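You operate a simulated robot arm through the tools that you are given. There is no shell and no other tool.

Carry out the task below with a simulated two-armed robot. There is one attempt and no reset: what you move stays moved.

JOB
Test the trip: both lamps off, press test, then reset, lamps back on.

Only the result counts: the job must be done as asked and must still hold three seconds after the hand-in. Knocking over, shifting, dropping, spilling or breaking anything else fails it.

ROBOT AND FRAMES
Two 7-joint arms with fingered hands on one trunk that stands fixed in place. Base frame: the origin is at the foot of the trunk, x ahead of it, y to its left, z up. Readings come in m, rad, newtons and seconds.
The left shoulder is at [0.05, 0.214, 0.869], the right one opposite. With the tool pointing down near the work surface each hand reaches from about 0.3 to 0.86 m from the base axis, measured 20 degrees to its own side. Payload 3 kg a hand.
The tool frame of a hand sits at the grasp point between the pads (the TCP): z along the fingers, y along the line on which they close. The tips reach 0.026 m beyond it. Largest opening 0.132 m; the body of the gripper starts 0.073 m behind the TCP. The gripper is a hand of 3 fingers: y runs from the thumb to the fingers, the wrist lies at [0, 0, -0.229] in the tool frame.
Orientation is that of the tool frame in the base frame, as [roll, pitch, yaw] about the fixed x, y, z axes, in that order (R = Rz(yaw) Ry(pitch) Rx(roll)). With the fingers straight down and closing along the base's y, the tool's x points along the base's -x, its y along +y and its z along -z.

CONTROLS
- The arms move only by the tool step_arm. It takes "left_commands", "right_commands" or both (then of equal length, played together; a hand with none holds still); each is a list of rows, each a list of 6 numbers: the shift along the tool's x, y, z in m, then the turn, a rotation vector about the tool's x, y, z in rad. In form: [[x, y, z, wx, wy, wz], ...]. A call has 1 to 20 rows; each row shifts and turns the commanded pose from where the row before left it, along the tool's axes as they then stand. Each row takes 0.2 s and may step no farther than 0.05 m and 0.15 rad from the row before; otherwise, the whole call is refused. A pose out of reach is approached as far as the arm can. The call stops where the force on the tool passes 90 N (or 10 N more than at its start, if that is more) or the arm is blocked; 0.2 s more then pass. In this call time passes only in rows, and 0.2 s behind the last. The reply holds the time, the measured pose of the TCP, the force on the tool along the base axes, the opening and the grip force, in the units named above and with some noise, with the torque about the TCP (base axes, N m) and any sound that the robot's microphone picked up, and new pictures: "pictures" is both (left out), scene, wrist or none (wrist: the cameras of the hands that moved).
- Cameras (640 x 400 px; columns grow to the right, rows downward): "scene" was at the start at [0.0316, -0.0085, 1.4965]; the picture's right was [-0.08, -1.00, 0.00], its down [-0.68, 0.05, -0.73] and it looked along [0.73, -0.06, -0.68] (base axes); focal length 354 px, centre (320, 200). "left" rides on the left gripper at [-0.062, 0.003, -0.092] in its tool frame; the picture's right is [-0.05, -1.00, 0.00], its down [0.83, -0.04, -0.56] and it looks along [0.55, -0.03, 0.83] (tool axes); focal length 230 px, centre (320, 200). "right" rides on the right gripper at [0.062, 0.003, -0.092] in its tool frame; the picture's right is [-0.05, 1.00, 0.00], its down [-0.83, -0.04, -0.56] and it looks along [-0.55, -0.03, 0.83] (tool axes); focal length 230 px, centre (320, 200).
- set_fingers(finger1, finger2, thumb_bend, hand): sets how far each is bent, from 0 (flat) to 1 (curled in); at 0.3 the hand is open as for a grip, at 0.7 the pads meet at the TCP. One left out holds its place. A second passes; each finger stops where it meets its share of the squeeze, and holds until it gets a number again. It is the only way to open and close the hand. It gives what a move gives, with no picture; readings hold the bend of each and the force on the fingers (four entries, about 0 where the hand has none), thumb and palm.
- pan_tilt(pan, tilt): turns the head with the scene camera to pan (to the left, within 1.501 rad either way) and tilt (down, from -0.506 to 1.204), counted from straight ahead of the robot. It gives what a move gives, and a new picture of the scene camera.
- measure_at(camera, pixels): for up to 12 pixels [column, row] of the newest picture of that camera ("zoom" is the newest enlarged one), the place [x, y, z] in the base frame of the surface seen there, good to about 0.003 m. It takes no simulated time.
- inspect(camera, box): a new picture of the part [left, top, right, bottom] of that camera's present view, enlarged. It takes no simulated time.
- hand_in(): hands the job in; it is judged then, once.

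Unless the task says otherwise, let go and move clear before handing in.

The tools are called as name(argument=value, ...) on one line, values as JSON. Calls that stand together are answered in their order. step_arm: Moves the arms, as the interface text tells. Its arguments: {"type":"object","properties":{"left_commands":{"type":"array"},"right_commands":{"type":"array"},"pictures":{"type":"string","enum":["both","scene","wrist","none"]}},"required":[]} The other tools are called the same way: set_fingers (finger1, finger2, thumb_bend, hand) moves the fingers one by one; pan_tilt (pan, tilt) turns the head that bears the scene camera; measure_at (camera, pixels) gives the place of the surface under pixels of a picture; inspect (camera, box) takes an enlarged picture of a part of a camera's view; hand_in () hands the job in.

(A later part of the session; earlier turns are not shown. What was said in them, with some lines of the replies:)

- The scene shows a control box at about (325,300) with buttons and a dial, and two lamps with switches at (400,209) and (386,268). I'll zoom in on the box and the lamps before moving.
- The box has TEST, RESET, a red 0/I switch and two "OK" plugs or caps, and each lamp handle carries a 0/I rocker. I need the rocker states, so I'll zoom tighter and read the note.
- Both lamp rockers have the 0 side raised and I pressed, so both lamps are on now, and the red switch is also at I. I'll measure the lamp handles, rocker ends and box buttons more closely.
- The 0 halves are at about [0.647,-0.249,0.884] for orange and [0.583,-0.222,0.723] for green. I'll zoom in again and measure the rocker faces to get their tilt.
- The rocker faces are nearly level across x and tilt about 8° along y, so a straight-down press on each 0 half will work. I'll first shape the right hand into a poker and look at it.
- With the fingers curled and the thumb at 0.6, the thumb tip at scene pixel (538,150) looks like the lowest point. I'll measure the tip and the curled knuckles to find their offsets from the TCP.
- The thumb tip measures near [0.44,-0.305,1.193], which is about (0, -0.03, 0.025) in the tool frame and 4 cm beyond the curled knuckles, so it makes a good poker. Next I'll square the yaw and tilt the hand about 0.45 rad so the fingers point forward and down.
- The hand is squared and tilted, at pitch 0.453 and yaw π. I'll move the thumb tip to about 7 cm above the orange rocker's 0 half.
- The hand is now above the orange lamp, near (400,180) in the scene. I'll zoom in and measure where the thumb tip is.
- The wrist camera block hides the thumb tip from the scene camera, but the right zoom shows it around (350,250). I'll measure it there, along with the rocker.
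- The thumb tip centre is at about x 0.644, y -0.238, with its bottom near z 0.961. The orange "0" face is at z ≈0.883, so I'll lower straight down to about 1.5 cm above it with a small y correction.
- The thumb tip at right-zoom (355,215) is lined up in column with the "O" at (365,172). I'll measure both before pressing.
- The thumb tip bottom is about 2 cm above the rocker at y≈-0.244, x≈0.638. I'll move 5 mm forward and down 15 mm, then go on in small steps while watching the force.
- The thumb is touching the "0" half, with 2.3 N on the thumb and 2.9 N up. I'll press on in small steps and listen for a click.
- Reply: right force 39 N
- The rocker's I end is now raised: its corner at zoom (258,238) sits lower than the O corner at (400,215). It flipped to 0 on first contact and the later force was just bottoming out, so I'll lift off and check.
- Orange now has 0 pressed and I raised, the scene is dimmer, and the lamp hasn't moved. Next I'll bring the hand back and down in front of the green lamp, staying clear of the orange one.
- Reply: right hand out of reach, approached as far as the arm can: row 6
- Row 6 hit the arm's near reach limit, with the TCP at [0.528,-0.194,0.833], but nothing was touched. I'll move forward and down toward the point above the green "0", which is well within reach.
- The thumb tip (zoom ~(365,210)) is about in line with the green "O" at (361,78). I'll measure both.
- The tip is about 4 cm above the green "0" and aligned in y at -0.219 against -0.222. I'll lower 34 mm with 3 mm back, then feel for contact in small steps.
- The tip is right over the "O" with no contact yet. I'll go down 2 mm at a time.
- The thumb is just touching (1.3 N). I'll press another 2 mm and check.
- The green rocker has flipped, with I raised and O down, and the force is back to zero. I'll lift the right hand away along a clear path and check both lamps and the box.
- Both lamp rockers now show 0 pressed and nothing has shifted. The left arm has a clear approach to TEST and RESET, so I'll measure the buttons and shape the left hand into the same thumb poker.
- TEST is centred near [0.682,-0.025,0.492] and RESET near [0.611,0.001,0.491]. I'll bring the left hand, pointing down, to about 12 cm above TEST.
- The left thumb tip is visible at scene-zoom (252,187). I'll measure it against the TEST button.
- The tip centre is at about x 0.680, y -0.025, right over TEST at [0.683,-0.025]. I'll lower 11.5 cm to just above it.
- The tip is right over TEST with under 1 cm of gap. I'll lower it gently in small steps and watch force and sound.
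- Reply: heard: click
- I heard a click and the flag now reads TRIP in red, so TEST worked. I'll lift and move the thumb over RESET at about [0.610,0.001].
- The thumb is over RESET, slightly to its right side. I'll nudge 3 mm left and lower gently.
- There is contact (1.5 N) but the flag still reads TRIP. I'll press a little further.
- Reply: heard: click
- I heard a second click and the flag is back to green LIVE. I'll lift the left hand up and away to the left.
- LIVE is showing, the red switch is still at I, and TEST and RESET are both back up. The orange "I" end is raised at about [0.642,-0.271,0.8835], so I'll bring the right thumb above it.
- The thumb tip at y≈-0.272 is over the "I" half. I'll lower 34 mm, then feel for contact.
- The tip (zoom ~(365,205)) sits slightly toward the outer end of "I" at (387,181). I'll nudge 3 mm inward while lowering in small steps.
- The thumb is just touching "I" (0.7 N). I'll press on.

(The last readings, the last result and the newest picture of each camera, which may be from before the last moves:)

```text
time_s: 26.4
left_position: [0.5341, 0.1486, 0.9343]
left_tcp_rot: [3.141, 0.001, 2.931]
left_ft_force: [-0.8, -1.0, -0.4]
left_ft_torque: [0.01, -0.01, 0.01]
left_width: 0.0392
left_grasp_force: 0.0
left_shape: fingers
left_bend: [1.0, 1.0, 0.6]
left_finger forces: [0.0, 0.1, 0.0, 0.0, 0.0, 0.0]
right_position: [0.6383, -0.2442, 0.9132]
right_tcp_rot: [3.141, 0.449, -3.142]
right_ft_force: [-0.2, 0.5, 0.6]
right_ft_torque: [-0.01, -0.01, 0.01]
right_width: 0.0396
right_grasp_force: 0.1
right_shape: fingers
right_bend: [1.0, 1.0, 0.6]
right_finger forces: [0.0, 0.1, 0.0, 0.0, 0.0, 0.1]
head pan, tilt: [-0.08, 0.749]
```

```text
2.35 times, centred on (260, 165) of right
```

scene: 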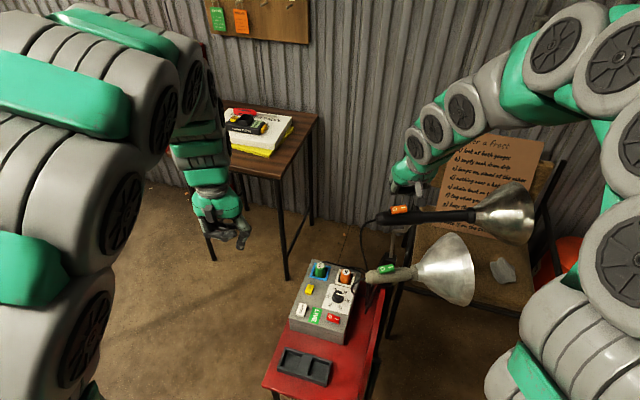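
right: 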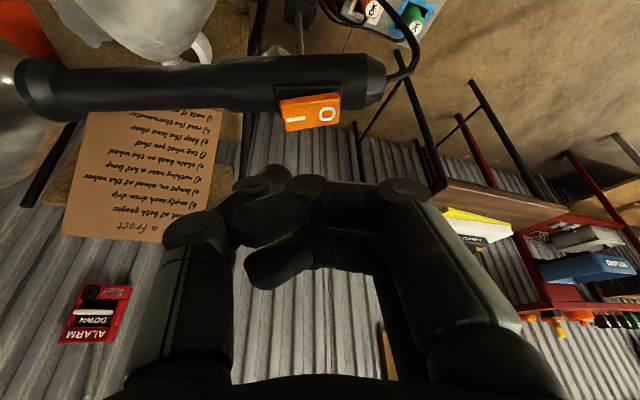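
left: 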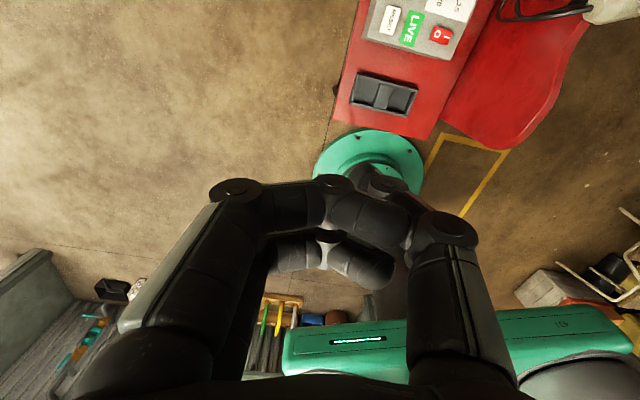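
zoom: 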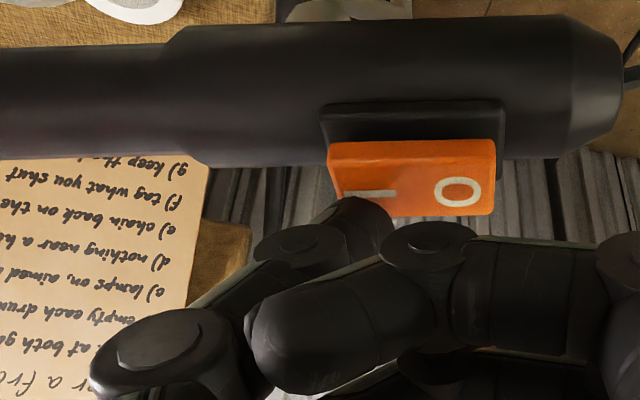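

The rocker has moved and the note looks brighter, which suggests the lamp is on. I'll press 2 mm more to be sure, then lift and check.

step_arm(right_commands=[[0.00087, 0, 0.0018, 0, 0, 0]], pictures="none")

inspect(camera="right", box=[180, 80, 340, 250])

```text
time_s: 26.8
left_position: [0.5344, 0.1485, 0.9337]
left_tcp_rot: [3.141, 0.0, 2.931]
left_ft_force: [-0.7, -0.6, -0.6]
left_ft_torque: [0.02, 0.03, 0.03]
left_width: 0.0394
left_grasp_force: 0.0
left_shape: fingers
left_bend: [1.0, 1.0, 0.6]
left_finger forces: [0.0, 0.0, 0.0, 0.0, 0.0, 0.0]
right_position: [0.6378, -0.2447, 0.911]
right_tcp_rot: [-3.141, 0.449, -3.14]
right_ft_force: [0.9, 0.4, 0.0]
right_ft_torque: [-0.01, -0.02, -0.03]
right_width: 0.0392
right_grasp_force: 0.1
right_shape: fingers
right_bend: [1.0, 1.0, 0.6]
right_finger forces: [0.0, 0.1, 0.0, 0.0, 0.0, 0.0]
head pan, tilt: [-0.08, 0.749]
```

```text
2.35 times, centred on (260, 165) of right
```

zoom: 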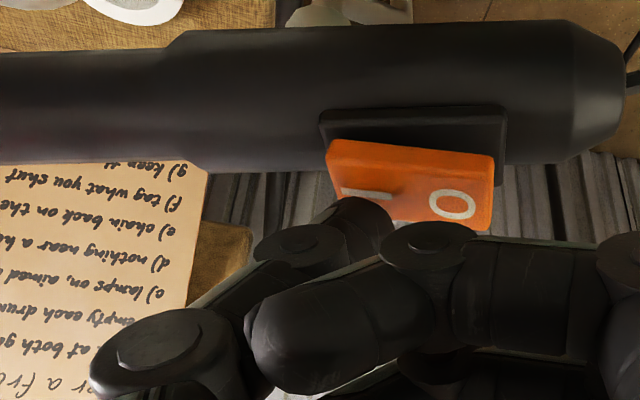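

The orange rocker is clearly flipped, with O raised and I down. I'll lift, go back, and come down in front of the orange lamp to above the green "I" half at y≈-0.246.

step_arm(right_commands=[[-0.0174, 0, -0.036, 0, 0, 0], [0.0354, 0.0075, -0.0094, 0, 0, 0], [0.0354, 0.0075, -0.0094, 0, 0, 0], [0.0354, 0.0075, -0.0094, 0, 0, 0], [0.0151, 0, 0.0371, 0, 0, 0], [0.0151, 0, 0.0371, 0, 0, 0], [-0.005, 0, 0.0357, 0, 0, 0], [-0.005, 0, 0.0357, 0, 0, 0]], pictures="both")

inspect(camera="right", box=[180, 80, 340, 250])

measure_at(camera="zoom", pixels=[[345, 203], [360, 203], [375, 210], [388, 225], [350, 225]])

```text
time_s: 28.6
left_position: [0.5343, 0.1487, 0.9345]
left_tcp_rot: [-3.14, 0.0, 2.931]
left_ft_force: [0.4, -0.1, -0.1]
left_ft_torque: [-0.01, -0.02, 0.03]
left_width: 0.0395
left_grasp_force: 0.0
left_shape: fingers
left_bend: [1.0, 1.0, 0.6]
left_finger forces: [0.0, 0.0, 0.0, 0.0, 0.0, 0.0]
right_position: [0.5755, -0.2226, 0.7906]
right_tcp_rot: [3.139, 0.45, 3.142]
right_ft_force: [-0.4, 0.3, -1.6]
right_ft_torque: [0.01, 0.04, 0.02]
right_width: 0.0393
right_grasp_force: 0.1
right_shape: fingers
right_bend: [1.0, 1.0, 0.6]
right_finger forces: [0.0, 0.1, 0.0, 0.1, 0.0, 0.0]
head pan, tilt: [-0.08, 0.749]
```

scene: 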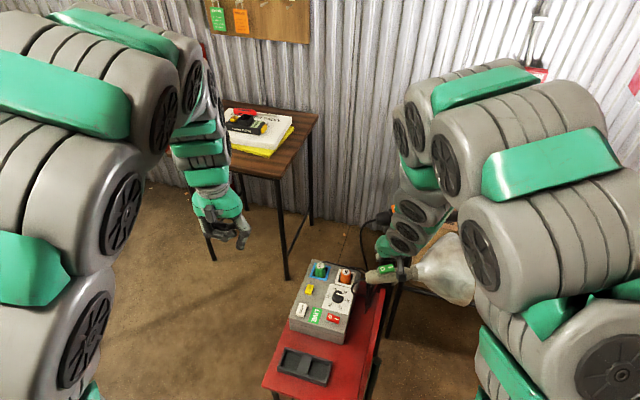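
right: 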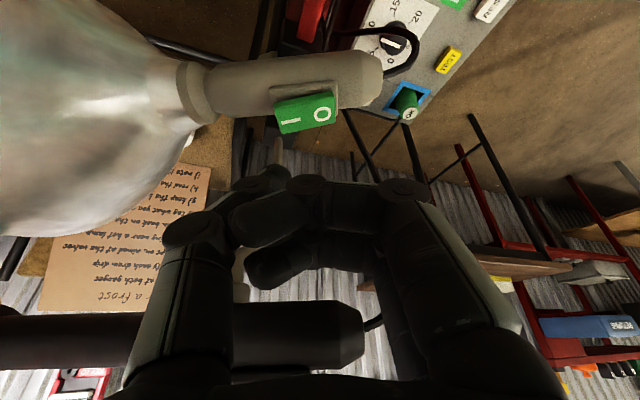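

```text
2.35 times, centred on (260, 165) of right
```

zoom: 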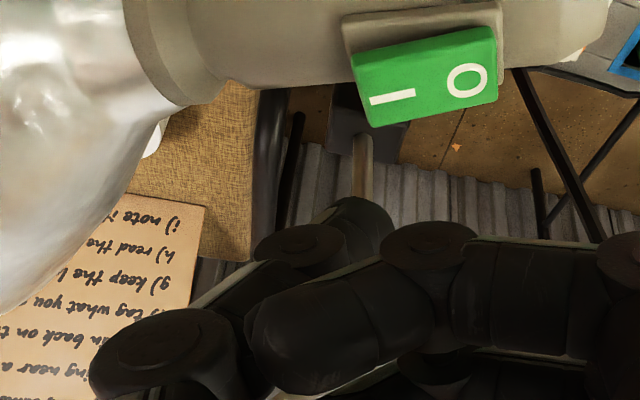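

```text
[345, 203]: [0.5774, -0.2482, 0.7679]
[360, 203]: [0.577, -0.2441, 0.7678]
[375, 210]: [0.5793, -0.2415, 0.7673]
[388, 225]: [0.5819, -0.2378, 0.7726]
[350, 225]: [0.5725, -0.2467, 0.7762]
```

The tip at y≈-0.245 is over the green "I" half. I'll lower 34 mm.

step_arm(right_commands=[[0.0074, 0, 0.0153, 0, 0, 0], [0.0074, 0, 0.0153, 0, 0, 0]], pictures="none")

inspect(camera="right", box=[180, 80, 340, 250])

```text
time_s: 29.2
left_position: [0.535, 0.1482, 0.9338]
left_tcp_rot: [-3.141, 0.0, 2.928]
left_ft_force: [-0.4, 0.2, -0.7]
left_ft_torque: [-0.02, 0.0, -0.02]
left_width: 0.0391
left_grasp_force: 0.1
left_shape: fingers
left_bend: [1.0, 1.0, 0.6]
left_finger forces: [0.0, 0.0, 0.0, 0.0, 0.1, 0.0]
right_position: [0.5756, -0.2227, 0.7574]
right_tcp_rot: [3.139, 0.449, -3.142]
right_ft_force: [0.5, -0.2, -0.8]
right_ft_torque: [0.03, -0.03, 0.03]
right_width: 0.0392
right_grasp_force: 0.0
right_shape: fingers
right_bend: [1.0, 1.0, 0.6]
right_finger forces: [0.1, 0.1, 0.0, 0.0, 0.1, 0.0]
head pan, tilt: [-0.08, 0.749]
```

```text
2.35 times, centred on (260, 165) of right
```

zoom: 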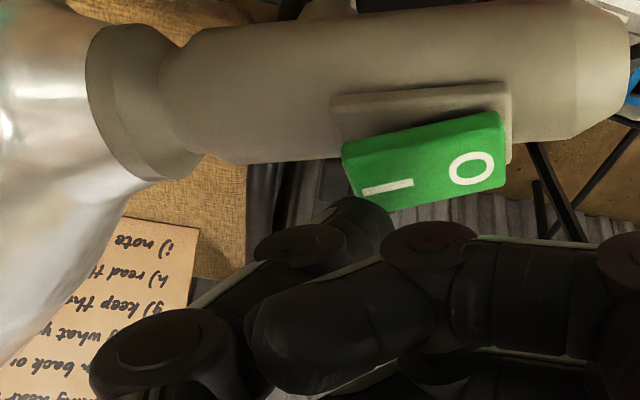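

The geometry matches the orange press. I'll nudge 3 mm inward and lower in 2 mm steps.

step_arm(right_commands=[[0.00087, 0.003, 0.0018, 0, 0, 0], [0.00087, 0, 0.0018, 0, 0, 0], [0.00087, 0, 0.0018, 0, 0, 0]], pictures="none")

inspect(camera="right", box=[180, 80, 340, 250])

```text
time_s: 30.0
left_position: [0.534, 0.1481, 0.9334]
left_tcp_rot: [-3.141, -0.002, 2.929]
left_ft_force: [1.0, -0.1, -1.0]
left_ft_torque: [0.03, 0.02, 0.03]
left_width: 0.0394
left_grasp_force: 0.0
left_shape: fingers
left_bend: [1.0, 1.0, 0.6]
left_finger forces: [0.0, 0.0, 0.0, 0.0, 0.1, 0.0]
right_position: [0.5747, -0.2187, 0.7506]
right_tcp_rot: [3.141, 0.449, 3.141]
right_ft_force: [-0.3, -0.4, 0.5]
right_ft_torque: [-0.01, 0.02, -0.01]
right_width: 0.0393
right_grasp_force: 0.0
right_shape: fingers
right_bend: [1.0, 1.0, 0.6]
right_finger forces: [0.0, 0.0, 0.0, 0.0, 0.1, 0.0]
head pan, tilt: [-0.08, 0.749]
```

```text
2.35 times, centred on (260, 165) of right
```

zoom: 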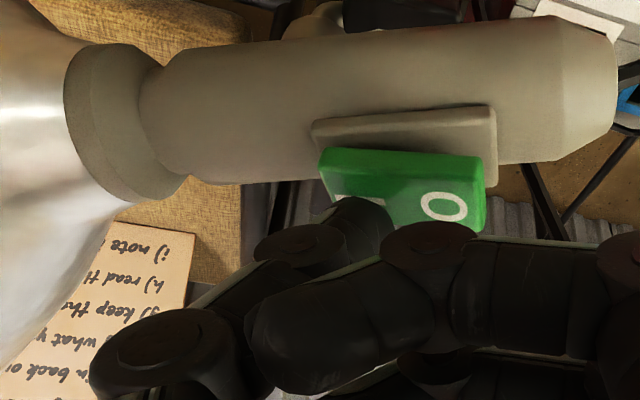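

The green rocker has flipped back, with O raised and I down. I'll lift clear along the same safe path and verify everything.

step_arm(right_commands=[[-0.00455, 0, -0.0404, 0, 0, 0], [-0.0062, -0.0015, -0.0359, 0, 0, 0], [-0.0062, -0.0015, -0.0359, 0, 0, 0], [-0.0151, -0.005, -0.0427, 0, 0, 0], [-0.0151, -0.005, -0.0427, 0, 0, 0], [-0.0055, -0.018, -0.0343, 0, 0, 0], [-0.0055, -0.018, -0.0343, 0, 0, 0], [-0.0055, -0.018, -0.0343, 0, 0, 0]], pictures="both")

inspect(camera="scene", box=[350, 190, 450, 290])

inspect(camera="scene", box=[280, 255, 370, 345])

inspect(camera="scene", box=[380, 195, 420, 220])

inspect(camera="scene", box=[365, 255, 405, 280])

```text
time_s: 31.8
left_position: [0.5356, 0.149, 0.9346]
left_tcp_rot: [3.14, -0.001, 2.931]
left_ft_force: [0.3, 0.2, 0.4]
left_ft_torque: [-0.02, -0.02, -0.03]
left_width: 0.0393
left_grasp_force: 0.1
left_shape: fingers
left_bend: [1.0, 1.0, 0.6]
left_finger forces: [0.0, 0.0, 0.0, 0.0, 0.0, 0.0]
right_position: [0.5022, -0.2857, 1.0459]
right_tcp_rot: [3.141, 0.449, 3.14]
right_ft_force: [-1.7, -0.5, -0.2]
right_ft_torque: [0.04, 0.01, 0.03]
right_width: 0.0392
right_grasp_force: 0.0
right_shape: fingers
right_bend: [1.0, 1.0, 0.6]
right_finger forces: [0.0, 0.1, 0.1, 0.1, 0.0, 0.0]
head pan, tilt: [-0.08, 0.749]
```

scene: 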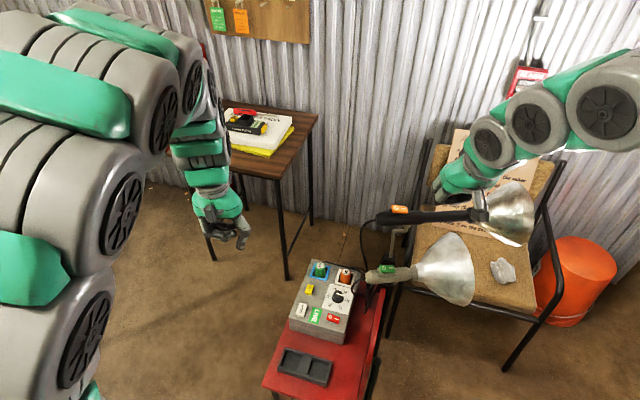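
right: 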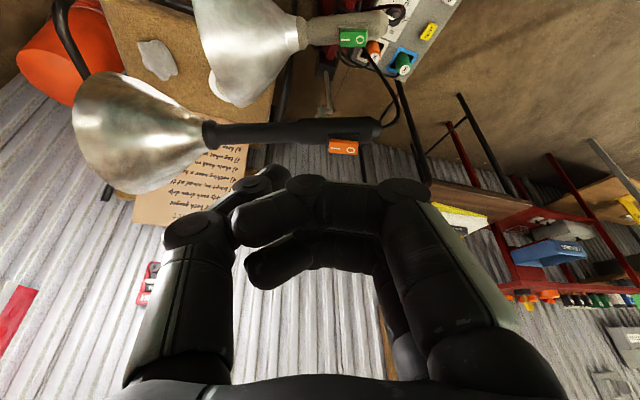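

```text
4.00 times, centred on (400, 240) of scene
```

zoom: 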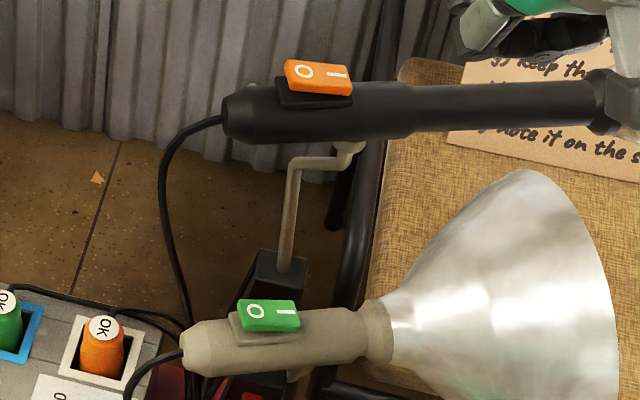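

```text
4.44 times, centred on (325, 300) of scene
```

zoom: 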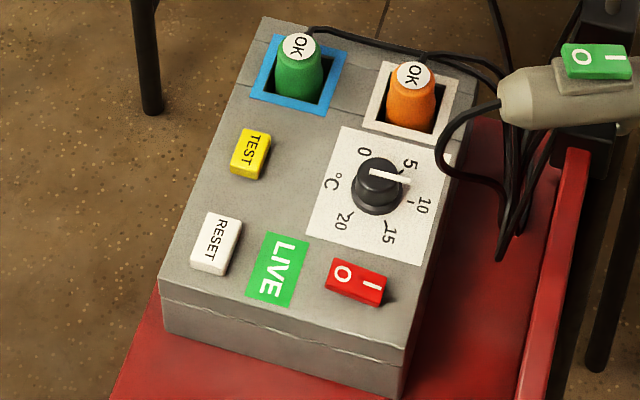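

```text
16.00 times, centred on (400, 208) of scene
```

zoom: 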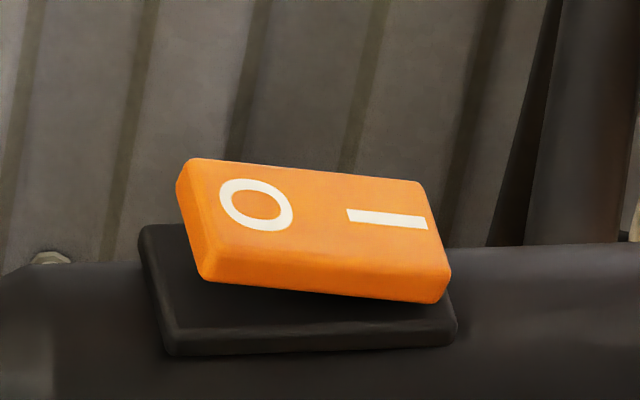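

```text
16.00 times, centred on (385, 268) of scene
```

zoom: 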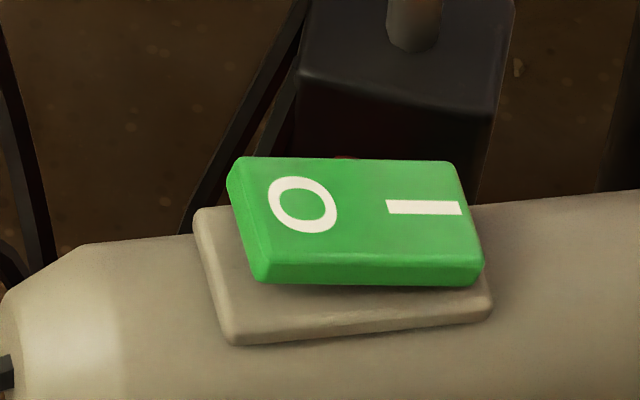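

Both rockers sit exactly as at the start with I pressed, the room is bright again, the flag reads LIVE and nothing has shifted. I'll raise the right hand further away from the lamps before handing in.

step_arm(right_commands=[[-0.0062, 0, -0.0387, 0, 0, 0], [-0.0062, 0, -0.0387, 0, 0, 0], [-0.0062, 0, -0.0387, 0, 0, 0], [-0.0062, 0, -0.0387, 0, 0, 0]], pictures="scene")

```text
time_s: 32.8
left_position: [0.5357, 0.1481, 0.9335]
left_tcp_rot: [3.141, -0.001, 2.931]
left_ft_force: [-0.3, -0.7, -0.1]
left_ft_torque: [0.0, 0.01, -0.04]
left_width: 0.0392
left_grasp_force: 0.0
left_shape: fingers
left_bend: [1.0, 1.0, 0.6]
left_finger forces: [0.1, 0.0, 0.1, 0.0, 0.0, 0.0]
right_position: [0.4582, -0.2843, 1.1977]
right_tcp_rot: [3.141, 0.449, -3.14]
right_ft_force: [-0.7, -0.2, 0.3]
right_ft_torque: [-0.01, -0.03, 0.01]
right_width: 0.0396
right_grasp_force: 0.2
right_shape: fingers
right_bend: [1.0, 1.0, 0.6]
right_finger forces: [0.0, 0.0, 0.0, 0.1, 0.0, 0.0]
head pan, tilt: [-0.08, 0.749]
```

scene: 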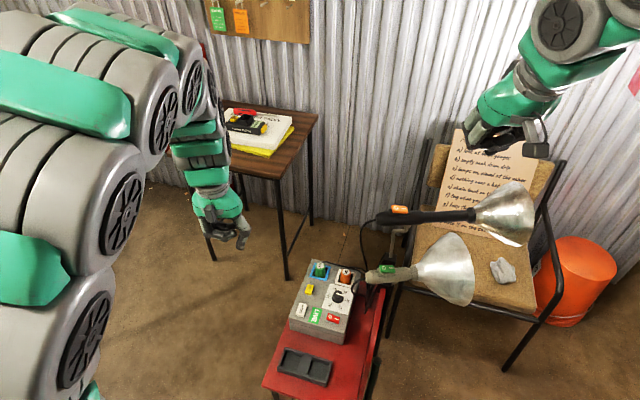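

Both hands are clear, the lamps at (400,209) and (386,268) are switched on, and the box shows LIVE at (316,315). Both lamps went off, TEST tripped the box, RESET restored it, and the lamps are back on, so I'm handing in.

hand_in()

```text
The job is handed in.
```

The trip test is done and handed in.

1. **Lamps off:** I switched the orange and green lamps to 0, and the room dimmed.
2. **Test:** I pressed TEST. It clicked and the flag on the box changed from LIVE to TRIP.
3. **Reset:** I pressed RESET. It clicked and the flag went back to LIVE.
4. **Lamps on:** I switched both lamps back to I, and the room brightened again.

In the final pictures both lamp switches sat as they did at the start. The red switch was still at I, and nothing looked moved. I pushed harder than needed on the orange lamp's switch, about 38 N, because it had already flipped when I kept pressing. The lamp did not shift. Both hands were clear before I handed in.
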